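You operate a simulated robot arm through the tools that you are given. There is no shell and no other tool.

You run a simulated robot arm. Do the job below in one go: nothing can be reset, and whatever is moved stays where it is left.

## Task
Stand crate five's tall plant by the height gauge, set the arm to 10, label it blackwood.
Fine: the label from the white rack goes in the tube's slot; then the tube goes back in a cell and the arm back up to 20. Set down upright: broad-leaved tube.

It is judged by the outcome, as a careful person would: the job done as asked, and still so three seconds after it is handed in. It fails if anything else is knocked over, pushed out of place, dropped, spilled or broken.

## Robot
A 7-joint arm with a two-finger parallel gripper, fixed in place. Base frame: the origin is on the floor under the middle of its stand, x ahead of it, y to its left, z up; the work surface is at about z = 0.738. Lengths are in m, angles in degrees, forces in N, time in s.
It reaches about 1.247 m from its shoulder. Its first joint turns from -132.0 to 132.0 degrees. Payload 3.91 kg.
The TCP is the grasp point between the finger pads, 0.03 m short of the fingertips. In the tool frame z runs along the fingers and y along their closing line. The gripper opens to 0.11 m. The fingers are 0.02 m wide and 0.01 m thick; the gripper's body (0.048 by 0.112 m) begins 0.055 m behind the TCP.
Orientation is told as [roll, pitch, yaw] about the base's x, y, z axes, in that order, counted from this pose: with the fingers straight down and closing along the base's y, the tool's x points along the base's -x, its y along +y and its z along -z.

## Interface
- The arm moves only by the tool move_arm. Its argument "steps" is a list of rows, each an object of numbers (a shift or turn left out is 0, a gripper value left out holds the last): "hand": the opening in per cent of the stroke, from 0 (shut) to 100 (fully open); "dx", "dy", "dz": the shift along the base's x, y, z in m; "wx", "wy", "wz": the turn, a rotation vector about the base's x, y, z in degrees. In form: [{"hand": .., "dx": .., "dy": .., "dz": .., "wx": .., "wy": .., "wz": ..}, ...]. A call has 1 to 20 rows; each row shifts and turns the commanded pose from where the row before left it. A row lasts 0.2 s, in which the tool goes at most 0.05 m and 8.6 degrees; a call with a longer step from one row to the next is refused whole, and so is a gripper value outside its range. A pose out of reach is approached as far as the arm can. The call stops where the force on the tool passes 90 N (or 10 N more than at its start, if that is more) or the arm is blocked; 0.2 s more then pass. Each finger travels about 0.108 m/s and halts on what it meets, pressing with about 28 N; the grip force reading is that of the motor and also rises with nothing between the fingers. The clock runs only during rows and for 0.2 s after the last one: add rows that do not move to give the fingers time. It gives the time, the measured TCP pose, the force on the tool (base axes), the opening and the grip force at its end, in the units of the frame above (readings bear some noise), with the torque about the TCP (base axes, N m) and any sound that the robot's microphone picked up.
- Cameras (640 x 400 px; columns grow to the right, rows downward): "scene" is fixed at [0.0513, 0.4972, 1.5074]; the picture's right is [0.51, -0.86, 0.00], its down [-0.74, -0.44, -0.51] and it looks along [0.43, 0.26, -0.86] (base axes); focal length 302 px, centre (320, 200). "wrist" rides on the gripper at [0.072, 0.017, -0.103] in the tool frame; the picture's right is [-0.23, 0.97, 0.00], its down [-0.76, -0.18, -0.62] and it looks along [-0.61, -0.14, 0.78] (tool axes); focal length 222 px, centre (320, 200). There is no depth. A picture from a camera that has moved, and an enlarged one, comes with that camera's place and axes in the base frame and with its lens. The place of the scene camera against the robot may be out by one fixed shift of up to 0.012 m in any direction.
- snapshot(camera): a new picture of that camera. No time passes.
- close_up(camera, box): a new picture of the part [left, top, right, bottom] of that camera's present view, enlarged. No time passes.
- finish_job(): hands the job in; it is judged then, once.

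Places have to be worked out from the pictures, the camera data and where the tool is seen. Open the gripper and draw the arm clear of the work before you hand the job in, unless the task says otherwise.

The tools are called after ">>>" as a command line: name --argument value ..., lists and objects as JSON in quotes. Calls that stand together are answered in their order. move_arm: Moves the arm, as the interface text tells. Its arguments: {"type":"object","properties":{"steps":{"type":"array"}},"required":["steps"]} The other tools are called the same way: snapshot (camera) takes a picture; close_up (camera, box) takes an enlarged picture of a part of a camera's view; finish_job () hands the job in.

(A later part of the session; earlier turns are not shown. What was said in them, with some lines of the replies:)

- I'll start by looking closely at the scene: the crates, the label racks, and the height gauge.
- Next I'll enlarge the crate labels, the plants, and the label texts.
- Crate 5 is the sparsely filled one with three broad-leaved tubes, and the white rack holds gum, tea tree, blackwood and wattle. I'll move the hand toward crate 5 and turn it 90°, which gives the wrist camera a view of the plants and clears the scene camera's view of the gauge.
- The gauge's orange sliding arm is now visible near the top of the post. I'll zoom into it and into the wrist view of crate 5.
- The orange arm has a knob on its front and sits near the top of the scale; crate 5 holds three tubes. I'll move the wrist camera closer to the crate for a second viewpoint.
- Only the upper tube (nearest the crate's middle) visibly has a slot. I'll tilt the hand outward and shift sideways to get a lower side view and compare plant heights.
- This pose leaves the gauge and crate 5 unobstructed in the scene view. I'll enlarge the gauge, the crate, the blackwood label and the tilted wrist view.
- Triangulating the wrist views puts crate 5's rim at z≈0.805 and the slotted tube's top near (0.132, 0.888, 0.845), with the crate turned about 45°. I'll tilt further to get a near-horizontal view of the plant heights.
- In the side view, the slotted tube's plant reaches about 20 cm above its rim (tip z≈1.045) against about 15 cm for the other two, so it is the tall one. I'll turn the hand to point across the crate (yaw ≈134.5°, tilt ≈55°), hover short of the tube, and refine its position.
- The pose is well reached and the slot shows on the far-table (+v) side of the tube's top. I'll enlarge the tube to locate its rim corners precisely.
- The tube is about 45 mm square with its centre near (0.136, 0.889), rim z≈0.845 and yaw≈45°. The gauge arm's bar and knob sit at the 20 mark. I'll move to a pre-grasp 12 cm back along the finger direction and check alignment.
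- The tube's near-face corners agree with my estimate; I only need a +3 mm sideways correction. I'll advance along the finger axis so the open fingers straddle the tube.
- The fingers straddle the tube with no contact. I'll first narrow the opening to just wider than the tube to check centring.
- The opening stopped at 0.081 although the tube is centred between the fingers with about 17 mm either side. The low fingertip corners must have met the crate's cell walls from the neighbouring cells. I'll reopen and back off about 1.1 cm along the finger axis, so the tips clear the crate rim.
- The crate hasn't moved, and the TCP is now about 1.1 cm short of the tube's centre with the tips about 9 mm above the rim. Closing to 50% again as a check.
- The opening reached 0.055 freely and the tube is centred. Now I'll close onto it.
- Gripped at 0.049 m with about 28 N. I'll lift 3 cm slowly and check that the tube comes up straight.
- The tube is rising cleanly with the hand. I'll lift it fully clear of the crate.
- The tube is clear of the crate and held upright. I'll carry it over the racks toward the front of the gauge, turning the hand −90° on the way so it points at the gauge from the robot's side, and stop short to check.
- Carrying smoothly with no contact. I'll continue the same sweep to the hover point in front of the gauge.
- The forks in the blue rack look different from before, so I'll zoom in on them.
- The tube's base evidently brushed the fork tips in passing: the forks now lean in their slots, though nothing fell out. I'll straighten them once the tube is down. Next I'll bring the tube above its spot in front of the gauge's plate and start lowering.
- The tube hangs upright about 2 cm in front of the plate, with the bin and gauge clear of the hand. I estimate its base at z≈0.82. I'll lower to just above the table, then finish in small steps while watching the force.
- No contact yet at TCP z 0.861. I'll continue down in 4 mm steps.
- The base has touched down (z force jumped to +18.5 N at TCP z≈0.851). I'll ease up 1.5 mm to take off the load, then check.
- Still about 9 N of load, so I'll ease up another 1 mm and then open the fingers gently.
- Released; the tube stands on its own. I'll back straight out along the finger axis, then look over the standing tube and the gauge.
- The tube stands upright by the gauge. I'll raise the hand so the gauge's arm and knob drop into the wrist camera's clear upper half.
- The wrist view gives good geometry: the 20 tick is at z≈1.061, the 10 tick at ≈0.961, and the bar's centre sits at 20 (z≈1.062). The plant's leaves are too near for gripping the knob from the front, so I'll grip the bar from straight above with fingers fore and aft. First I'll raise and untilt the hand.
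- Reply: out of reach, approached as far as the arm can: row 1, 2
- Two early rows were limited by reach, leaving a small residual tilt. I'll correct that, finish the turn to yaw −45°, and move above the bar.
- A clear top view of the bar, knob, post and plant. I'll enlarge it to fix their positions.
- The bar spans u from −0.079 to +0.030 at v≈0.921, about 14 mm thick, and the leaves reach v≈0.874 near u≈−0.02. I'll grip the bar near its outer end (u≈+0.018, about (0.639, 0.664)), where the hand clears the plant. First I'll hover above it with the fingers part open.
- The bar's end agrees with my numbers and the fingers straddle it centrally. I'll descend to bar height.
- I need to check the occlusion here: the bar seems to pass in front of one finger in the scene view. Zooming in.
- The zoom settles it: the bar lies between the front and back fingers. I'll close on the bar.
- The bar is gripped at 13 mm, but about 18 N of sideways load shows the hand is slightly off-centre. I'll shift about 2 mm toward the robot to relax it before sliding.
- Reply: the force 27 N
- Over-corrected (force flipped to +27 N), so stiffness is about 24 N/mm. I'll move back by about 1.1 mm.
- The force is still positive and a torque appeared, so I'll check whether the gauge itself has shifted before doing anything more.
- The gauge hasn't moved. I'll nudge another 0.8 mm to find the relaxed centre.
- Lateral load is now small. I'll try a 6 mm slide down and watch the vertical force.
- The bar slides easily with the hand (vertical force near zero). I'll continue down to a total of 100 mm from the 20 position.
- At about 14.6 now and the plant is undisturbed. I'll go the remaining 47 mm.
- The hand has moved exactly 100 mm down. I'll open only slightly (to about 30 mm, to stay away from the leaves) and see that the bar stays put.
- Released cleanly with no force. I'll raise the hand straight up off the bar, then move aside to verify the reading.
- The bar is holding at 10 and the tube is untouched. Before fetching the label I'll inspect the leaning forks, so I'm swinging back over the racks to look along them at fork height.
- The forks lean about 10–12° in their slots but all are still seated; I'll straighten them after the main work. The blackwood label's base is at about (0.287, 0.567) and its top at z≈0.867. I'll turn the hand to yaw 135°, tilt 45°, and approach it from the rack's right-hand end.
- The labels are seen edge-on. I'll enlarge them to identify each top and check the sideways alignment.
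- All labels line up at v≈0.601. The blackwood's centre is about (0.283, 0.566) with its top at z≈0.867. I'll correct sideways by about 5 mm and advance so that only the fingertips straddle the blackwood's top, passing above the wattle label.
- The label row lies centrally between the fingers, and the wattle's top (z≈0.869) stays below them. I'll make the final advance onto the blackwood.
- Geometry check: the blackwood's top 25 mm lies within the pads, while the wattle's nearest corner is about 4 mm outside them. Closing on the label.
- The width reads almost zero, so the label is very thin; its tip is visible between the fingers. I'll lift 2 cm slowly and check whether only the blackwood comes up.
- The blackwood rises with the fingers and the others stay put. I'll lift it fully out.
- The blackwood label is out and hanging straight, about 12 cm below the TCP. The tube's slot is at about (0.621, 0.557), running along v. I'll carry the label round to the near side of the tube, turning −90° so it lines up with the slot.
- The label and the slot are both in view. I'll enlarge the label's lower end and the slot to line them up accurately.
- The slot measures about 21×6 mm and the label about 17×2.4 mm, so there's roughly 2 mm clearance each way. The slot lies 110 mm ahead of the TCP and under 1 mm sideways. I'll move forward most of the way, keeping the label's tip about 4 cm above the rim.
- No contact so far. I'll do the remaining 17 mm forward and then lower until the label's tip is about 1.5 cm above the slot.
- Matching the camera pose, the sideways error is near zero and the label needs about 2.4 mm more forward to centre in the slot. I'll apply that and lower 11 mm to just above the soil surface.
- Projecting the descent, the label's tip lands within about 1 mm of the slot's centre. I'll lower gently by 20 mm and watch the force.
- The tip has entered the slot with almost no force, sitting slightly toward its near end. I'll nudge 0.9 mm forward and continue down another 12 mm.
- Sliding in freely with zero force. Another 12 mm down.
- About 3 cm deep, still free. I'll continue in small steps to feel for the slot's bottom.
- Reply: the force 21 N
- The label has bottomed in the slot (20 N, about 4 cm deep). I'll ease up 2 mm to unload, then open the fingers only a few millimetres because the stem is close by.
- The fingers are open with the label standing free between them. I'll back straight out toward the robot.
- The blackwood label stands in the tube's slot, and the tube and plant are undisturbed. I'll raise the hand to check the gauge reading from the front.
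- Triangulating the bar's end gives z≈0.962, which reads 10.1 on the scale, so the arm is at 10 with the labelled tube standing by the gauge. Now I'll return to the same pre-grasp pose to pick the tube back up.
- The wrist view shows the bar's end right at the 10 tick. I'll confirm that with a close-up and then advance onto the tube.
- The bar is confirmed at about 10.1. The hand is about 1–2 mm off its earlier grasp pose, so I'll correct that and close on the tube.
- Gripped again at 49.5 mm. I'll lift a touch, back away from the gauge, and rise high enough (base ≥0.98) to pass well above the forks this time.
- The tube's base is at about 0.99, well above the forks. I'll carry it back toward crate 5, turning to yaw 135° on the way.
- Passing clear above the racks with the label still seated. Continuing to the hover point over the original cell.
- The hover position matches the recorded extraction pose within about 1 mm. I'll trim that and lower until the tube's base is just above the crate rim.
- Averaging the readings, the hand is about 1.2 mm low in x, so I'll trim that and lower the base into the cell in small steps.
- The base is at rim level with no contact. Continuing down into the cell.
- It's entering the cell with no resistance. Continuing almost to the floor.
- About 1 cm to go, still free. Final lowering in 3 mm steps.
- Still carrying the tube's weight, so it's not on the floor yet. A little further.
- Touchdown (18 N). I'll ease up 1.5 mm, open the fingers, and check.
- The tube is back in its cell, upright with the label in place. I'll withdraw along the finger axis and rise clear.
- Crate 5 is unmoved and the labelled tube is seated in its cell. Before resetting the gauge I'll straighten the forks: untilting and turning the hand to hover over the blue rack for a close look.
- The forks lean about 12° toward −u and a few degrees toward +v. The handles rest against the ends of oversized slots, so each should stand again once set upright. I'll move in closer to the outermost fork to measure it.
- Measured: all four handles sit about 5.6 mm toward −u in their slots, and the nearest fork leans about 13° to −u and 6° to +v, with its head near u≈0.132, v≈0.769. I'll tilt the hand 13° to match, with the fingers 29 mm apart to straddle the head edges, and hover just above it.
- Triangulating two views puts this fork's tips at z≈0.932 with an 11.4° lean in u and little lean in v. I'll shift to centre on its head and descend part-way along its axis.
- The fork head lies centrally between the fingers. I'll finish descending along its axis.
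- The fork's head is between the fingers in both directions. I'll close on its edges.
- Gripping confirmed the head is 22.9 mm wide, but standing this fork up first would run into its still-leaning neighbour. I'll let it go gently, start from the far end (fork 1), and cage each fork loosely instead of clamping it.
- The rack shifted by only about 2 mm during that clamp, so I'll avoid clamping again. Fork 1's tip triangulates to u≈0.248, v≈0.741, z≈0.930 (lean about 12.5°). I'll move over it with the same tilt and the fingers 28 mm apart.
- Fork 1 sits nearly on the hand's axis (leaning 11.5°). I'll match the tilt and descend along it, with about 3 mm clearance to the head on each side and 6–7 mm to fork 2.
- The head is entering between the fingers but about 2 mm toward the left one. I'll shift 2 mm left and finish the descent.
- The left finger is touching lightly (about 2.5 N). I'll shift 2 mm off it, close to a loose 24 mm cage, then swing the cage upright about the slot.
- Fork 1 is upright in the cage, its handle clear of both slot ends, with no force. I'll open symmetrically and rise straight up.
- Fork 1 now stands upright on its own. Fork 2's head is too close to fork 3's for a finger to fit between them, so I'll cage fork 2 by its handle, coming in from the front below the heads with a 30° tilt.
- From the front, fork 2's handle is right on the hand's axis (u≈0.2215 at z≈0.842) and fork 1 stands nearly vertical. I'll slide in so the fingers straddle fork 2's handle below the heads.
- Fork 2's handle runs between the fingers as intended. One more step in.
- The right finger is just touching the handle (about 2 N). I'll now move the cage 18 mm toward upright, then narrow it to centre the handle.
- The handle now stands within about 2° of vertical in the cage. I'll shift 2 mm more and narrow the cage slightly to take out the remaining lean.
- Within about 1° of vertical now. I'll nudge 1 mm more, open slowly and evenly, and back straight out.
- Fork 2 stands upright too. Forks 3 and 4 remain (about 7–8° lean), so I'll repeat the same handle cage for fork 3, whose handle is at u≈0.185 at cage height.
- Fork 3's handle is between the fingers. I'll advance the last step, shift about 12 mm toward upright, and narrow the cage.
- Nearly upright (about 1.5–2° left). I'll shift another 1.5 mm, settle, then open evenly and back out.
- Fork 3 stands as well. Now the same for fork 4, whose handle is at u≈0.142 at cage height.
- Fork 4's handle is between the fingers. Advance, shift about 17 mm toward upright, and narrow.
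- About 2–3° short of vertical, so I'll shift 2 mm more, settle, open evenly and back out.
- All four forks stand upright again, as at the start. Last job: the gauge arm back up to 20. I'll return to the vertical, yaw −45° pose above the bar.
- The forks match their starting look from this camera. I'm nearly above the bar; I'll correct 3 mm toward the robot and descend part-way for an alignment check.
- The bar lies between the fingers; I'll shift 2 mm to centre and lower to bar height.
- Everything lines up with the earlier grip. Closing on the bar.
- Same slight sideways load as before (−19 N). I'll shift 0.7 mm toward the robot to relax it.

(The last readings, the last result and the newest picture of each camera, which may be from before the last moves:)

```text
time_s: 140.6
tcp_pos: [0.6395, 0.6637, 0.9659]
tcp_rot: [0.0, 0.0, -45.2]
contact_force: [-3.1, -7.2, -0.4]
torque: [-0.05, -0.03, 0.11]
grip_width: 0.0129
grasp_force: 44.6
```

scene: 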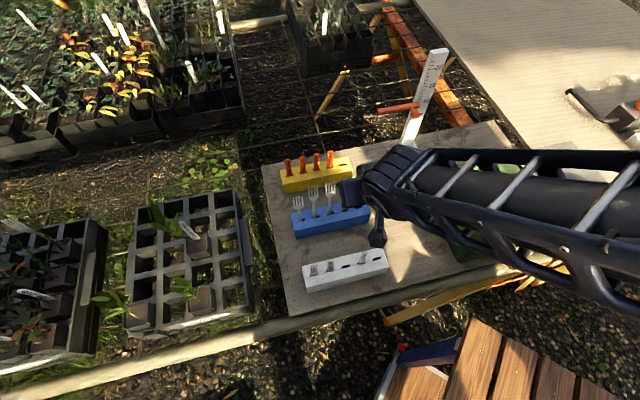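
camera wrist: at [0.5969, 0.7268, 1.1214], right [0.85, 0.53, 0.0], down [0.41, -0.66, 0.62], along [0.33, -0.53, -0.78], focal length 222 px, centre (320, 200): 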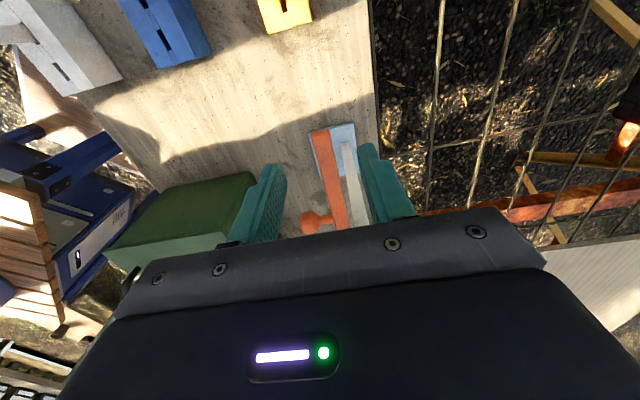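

Lateral load relaxed. I'll raise the bar exactly 100 mm.

>>> move_arm --steps '[{"hand": 0, "dz": 0.005}, {"dz": 0.01}, {"dz": 0.0125}, {"dz": 0.0125}, {"dz": 0.0125}, {"dz": 0.0125}, {"dz": 0.0125}, {"dz": 0.0125}, {"dz": 0.01}, {}]'

>>> close_up --camera "scene" --box '[375, 35, 465, 105]'

>>> snapshot --camera "scene"

```text
time_s: 142.8
tcp_pos: [0.6394, 0.6634, 1.0626]
tcp_rot: [-0.1, 0.1, -45.1]
contact_force: [12.2, 9.1, -0.1]
torque: [-0.04, -0.18, 0.13]
grip_width: 0.0133
grasp_force: 44.8
```

```text
5.71 times, centred on (420, 70) of scene
camera zoom: at [0.0513, 0.4972, 1.5074], right [0.51, -0.86, 0.0], down [-0.74, -0.44, -0.51], along [0.43, 0.26, -0.86], focal length 1725 px, centre (-251, 943)
```

zoom: 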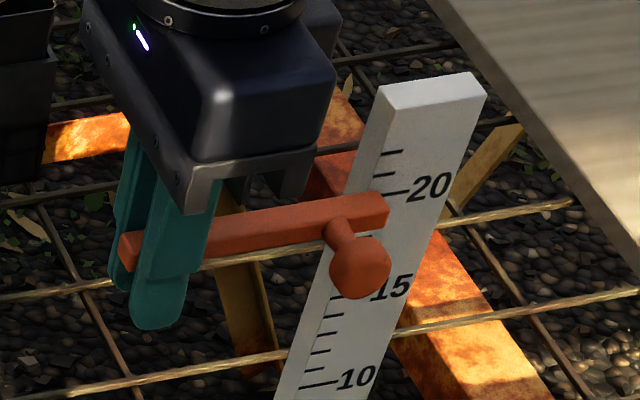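

```text
taken
```

scene: 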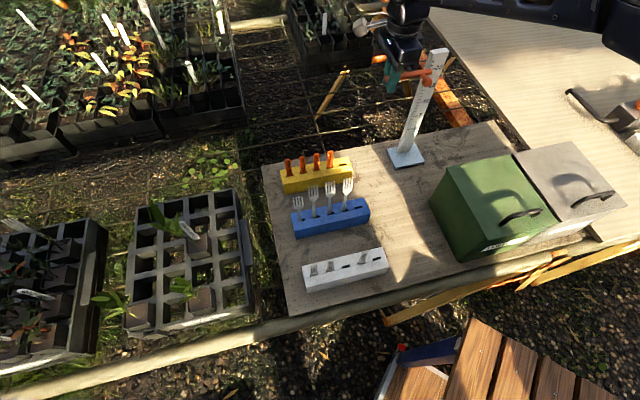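

Compared with the very first close-up, the bar sits about 3–4 mm lower than its original 20 position, and the TCP reads 1.0626 against 1.0656. I'll raise it 3 mm more and compare again.

>>> move_arm --steps '[{"hand": 0, "dz": 0.003}, {}, {}]'

>>> close_up --camera "scene" --box '[375, 35, 465, 105]'

```text
time_s: 143.6
tcp_pos: [0.6393, 0.6624, 1.0666]
tcp_rot: [-0.1, 0.0, -45.1]
contact_force: [10.7, 11.0, 0.3]
torque: [0.29, 0.24, 0.2]
grip_width: 0.0132
grasp_force: 45.3
```

```text
5.71 times, centred on (420, 70) of scene
camera zoom: at [0.0513, 0.4972, 1.5074], right [0.51, -0.86, 0.0], down [-0.74, -0.44, -0.51], along [0.43, 0.26, -0.86], focal length 1725 px, centre (-251, 943)
```

zoom: 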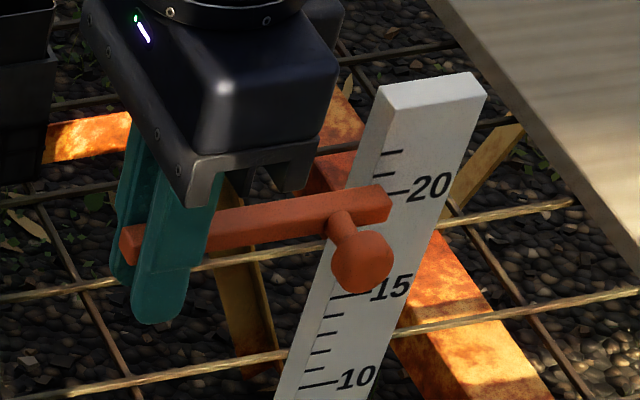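

The bar and knob now coincide with their original positions at 20. I'll release gently and lift away.

>>> move_arm --steps '[{"hand": 16}, {"hand": 24}, {"hand": 34}, {"hand": 45}, {"hand": 45, "dz": 0.015}, {"dz": 0.03}, {"dz": 0.04}, {"dz": 0.04}, {"dz": 0.03}, {}]'

>>> close_up --camera "scene" --box '[375, 35, 465, 105]'

>>> close_up --camera "scene" --box '[260, 130, 420, 300]'

>>> close_up --camera "scene" --box '[80, 180, 260, 340]'

```text
time_s: 145.8
tcp_pos: [0.6371, 0.6643, 1.2228]
tcp_rot: [-0.1, 0.0, -45.2]
contact_force: [0.5, -0.9, 0.2]
torque: [-0.02, -0.02, 0.0]
grip_width: 0.0494
grasp_force: 0.1
```

```text
5.71 times, centred on (420, 70) of scene
camera zoom: at [0.0513, 0.4972, 1.5074], right [0.51, -0.86, 0.0], down [-0.74, -0.44, -0.51], along [0.43, 0.26, -0.86], focal length 1725 px, centre (-251, 943)
```

zoom: 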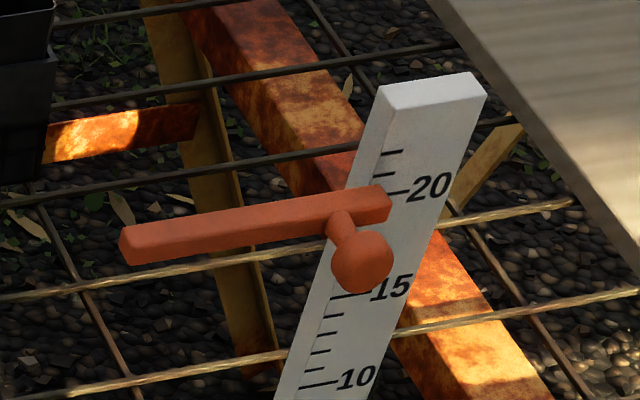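

```text
2.35 times, centred on (340, 215) of scene
camera zoom: at [0.0513, 0.4972, 1.5074], right [0.51, -0.86, 0.0], down [-0.74, -0.44, -0.51], along [0.43, 0.26, -0.86], focal length 710 px, centre (273, 165)
```

zoom: 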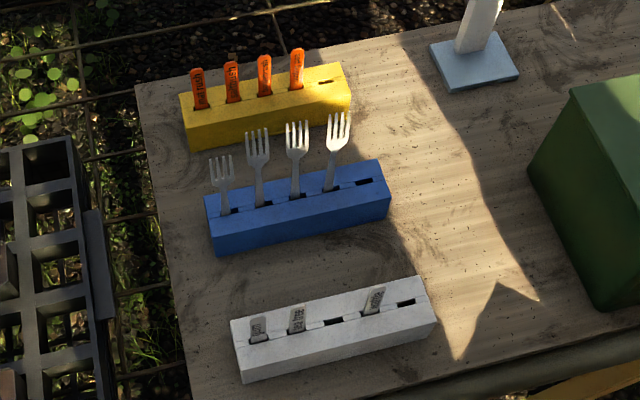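

```text
2.50 times, centred on (170, 260) of scene
camera zoom: at [0.0513, 0.4972, 1.5074], right [0.51, -0.86, 0.0], down [-0.74, -0.44, -0.51], along [0.43, 0.26, -0.86], focal length 755 px, centre (695, 50)
```

zoom: 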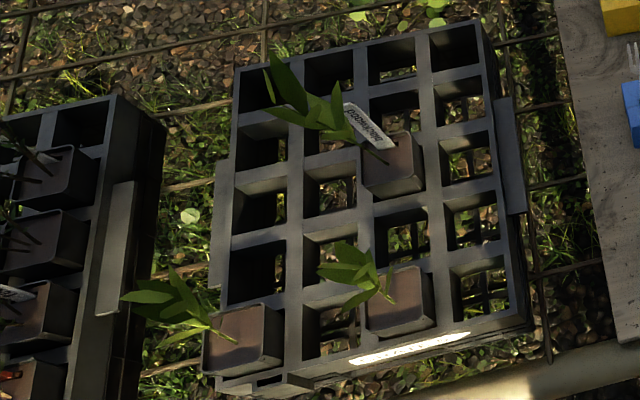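

The gauge arm is back at 20 exactly as at the start, the labelled tube is seated in its cell, and all racks, labels and forks are standing. I'll open the gripper fully and draw the arm back clear of the work.

>>> move_arm --steps '[{"hand": 100, "dx": -0.0264, "dy": -0.0349, "dz": 0.005, "wz": 5}, {"dx": -0.0264, "dy": -0.0349, "dz": 0.005, "wz": 5}, {"dx": -0.0264, "dy": -0.0349, "dz": 0.005, "wz": 5}, {"dx": -0.0264, "dy": -0.0349, "wz": 5}, {"dx": -0.0264, "dy": -0.0349, "wz": 5}, {"dx": -0.0264, "dy": -0.0349, "wz": 5}, {"dx": -0.0264, "dy": -0.0349, "wz": 5}, {"dx": -0.0264, "dy": -0.0349, "wz": 5}, {"dx": -0.0264, "dy": -0.0349, "wz": 5}, {}]'

>>> snapshot --camera "scene"

>>> snapshot --camera "wrist"

```text
time_s: 148.0
tcp_pos: [0.4004, 0.3489, 1.237]
tcp_rot: [0.0, 0.0, -0.1]
contact_force: [0.6, -0.1, 0.5]
torque: [-0.01, 0.01, -0.01]
grip_width: 0.11
grasp_force: 0.0
```

```text
taken
```

scene: 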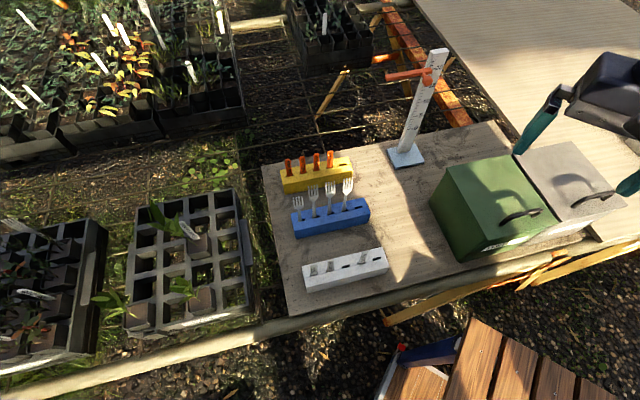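

```text
taken
camera wrist: at [0.3281, 0.3666, 1.3399], right [0.23, 0.97, 0.0], down [0.76, -0.18, 0.62], along [0.61, -0.14, -0.78], focal length 222 px, centre (320, 200)
```

wrist: 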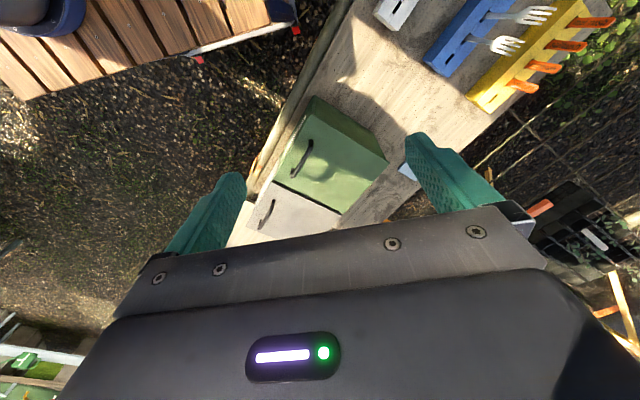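

The final view matches the starting scene: the gauge arm is at 20, the blackwood-labelled tall plant stands in crate 5, and forks, racks and bins are in place. The gripper is open and clear, so I'm handing the job in.

>>> finish_job

```text
The job is handed in.
```

Crate five's tall plant now carries the blackwood label and is back upright in its original cell, and the job is handed in.

- **Plant and gauge:** I stood the tube on the table by the height gauge and set the arm to 10. My measurement read 10.1. I then pushed the blackwood label from the white rack about 4 cm down into the tube's slot, until it touched bottom.
- **Return:** With the tube back in its cell, I raised the arm to 20. In the scene camera, the arm and its knob line up with where they were at the start.
- **Forks disturbed:** While carrying the tube to the gauge, its base brushed the forks in the blue rack. They leaned about 12° but stayed in their slots. I stood all four back up, and they still looked upright in the last picture. Three of them lean very slightly the other way compared with the start, by roughly 1.5 cm at the tips.
- **Blue rack:** It shifted by about 2 mm while I was straightening the forks, and it ended within about 1–2 mm of where it started.

I saw nothing else moved. The gripper was open and clear of the work when I handed in.
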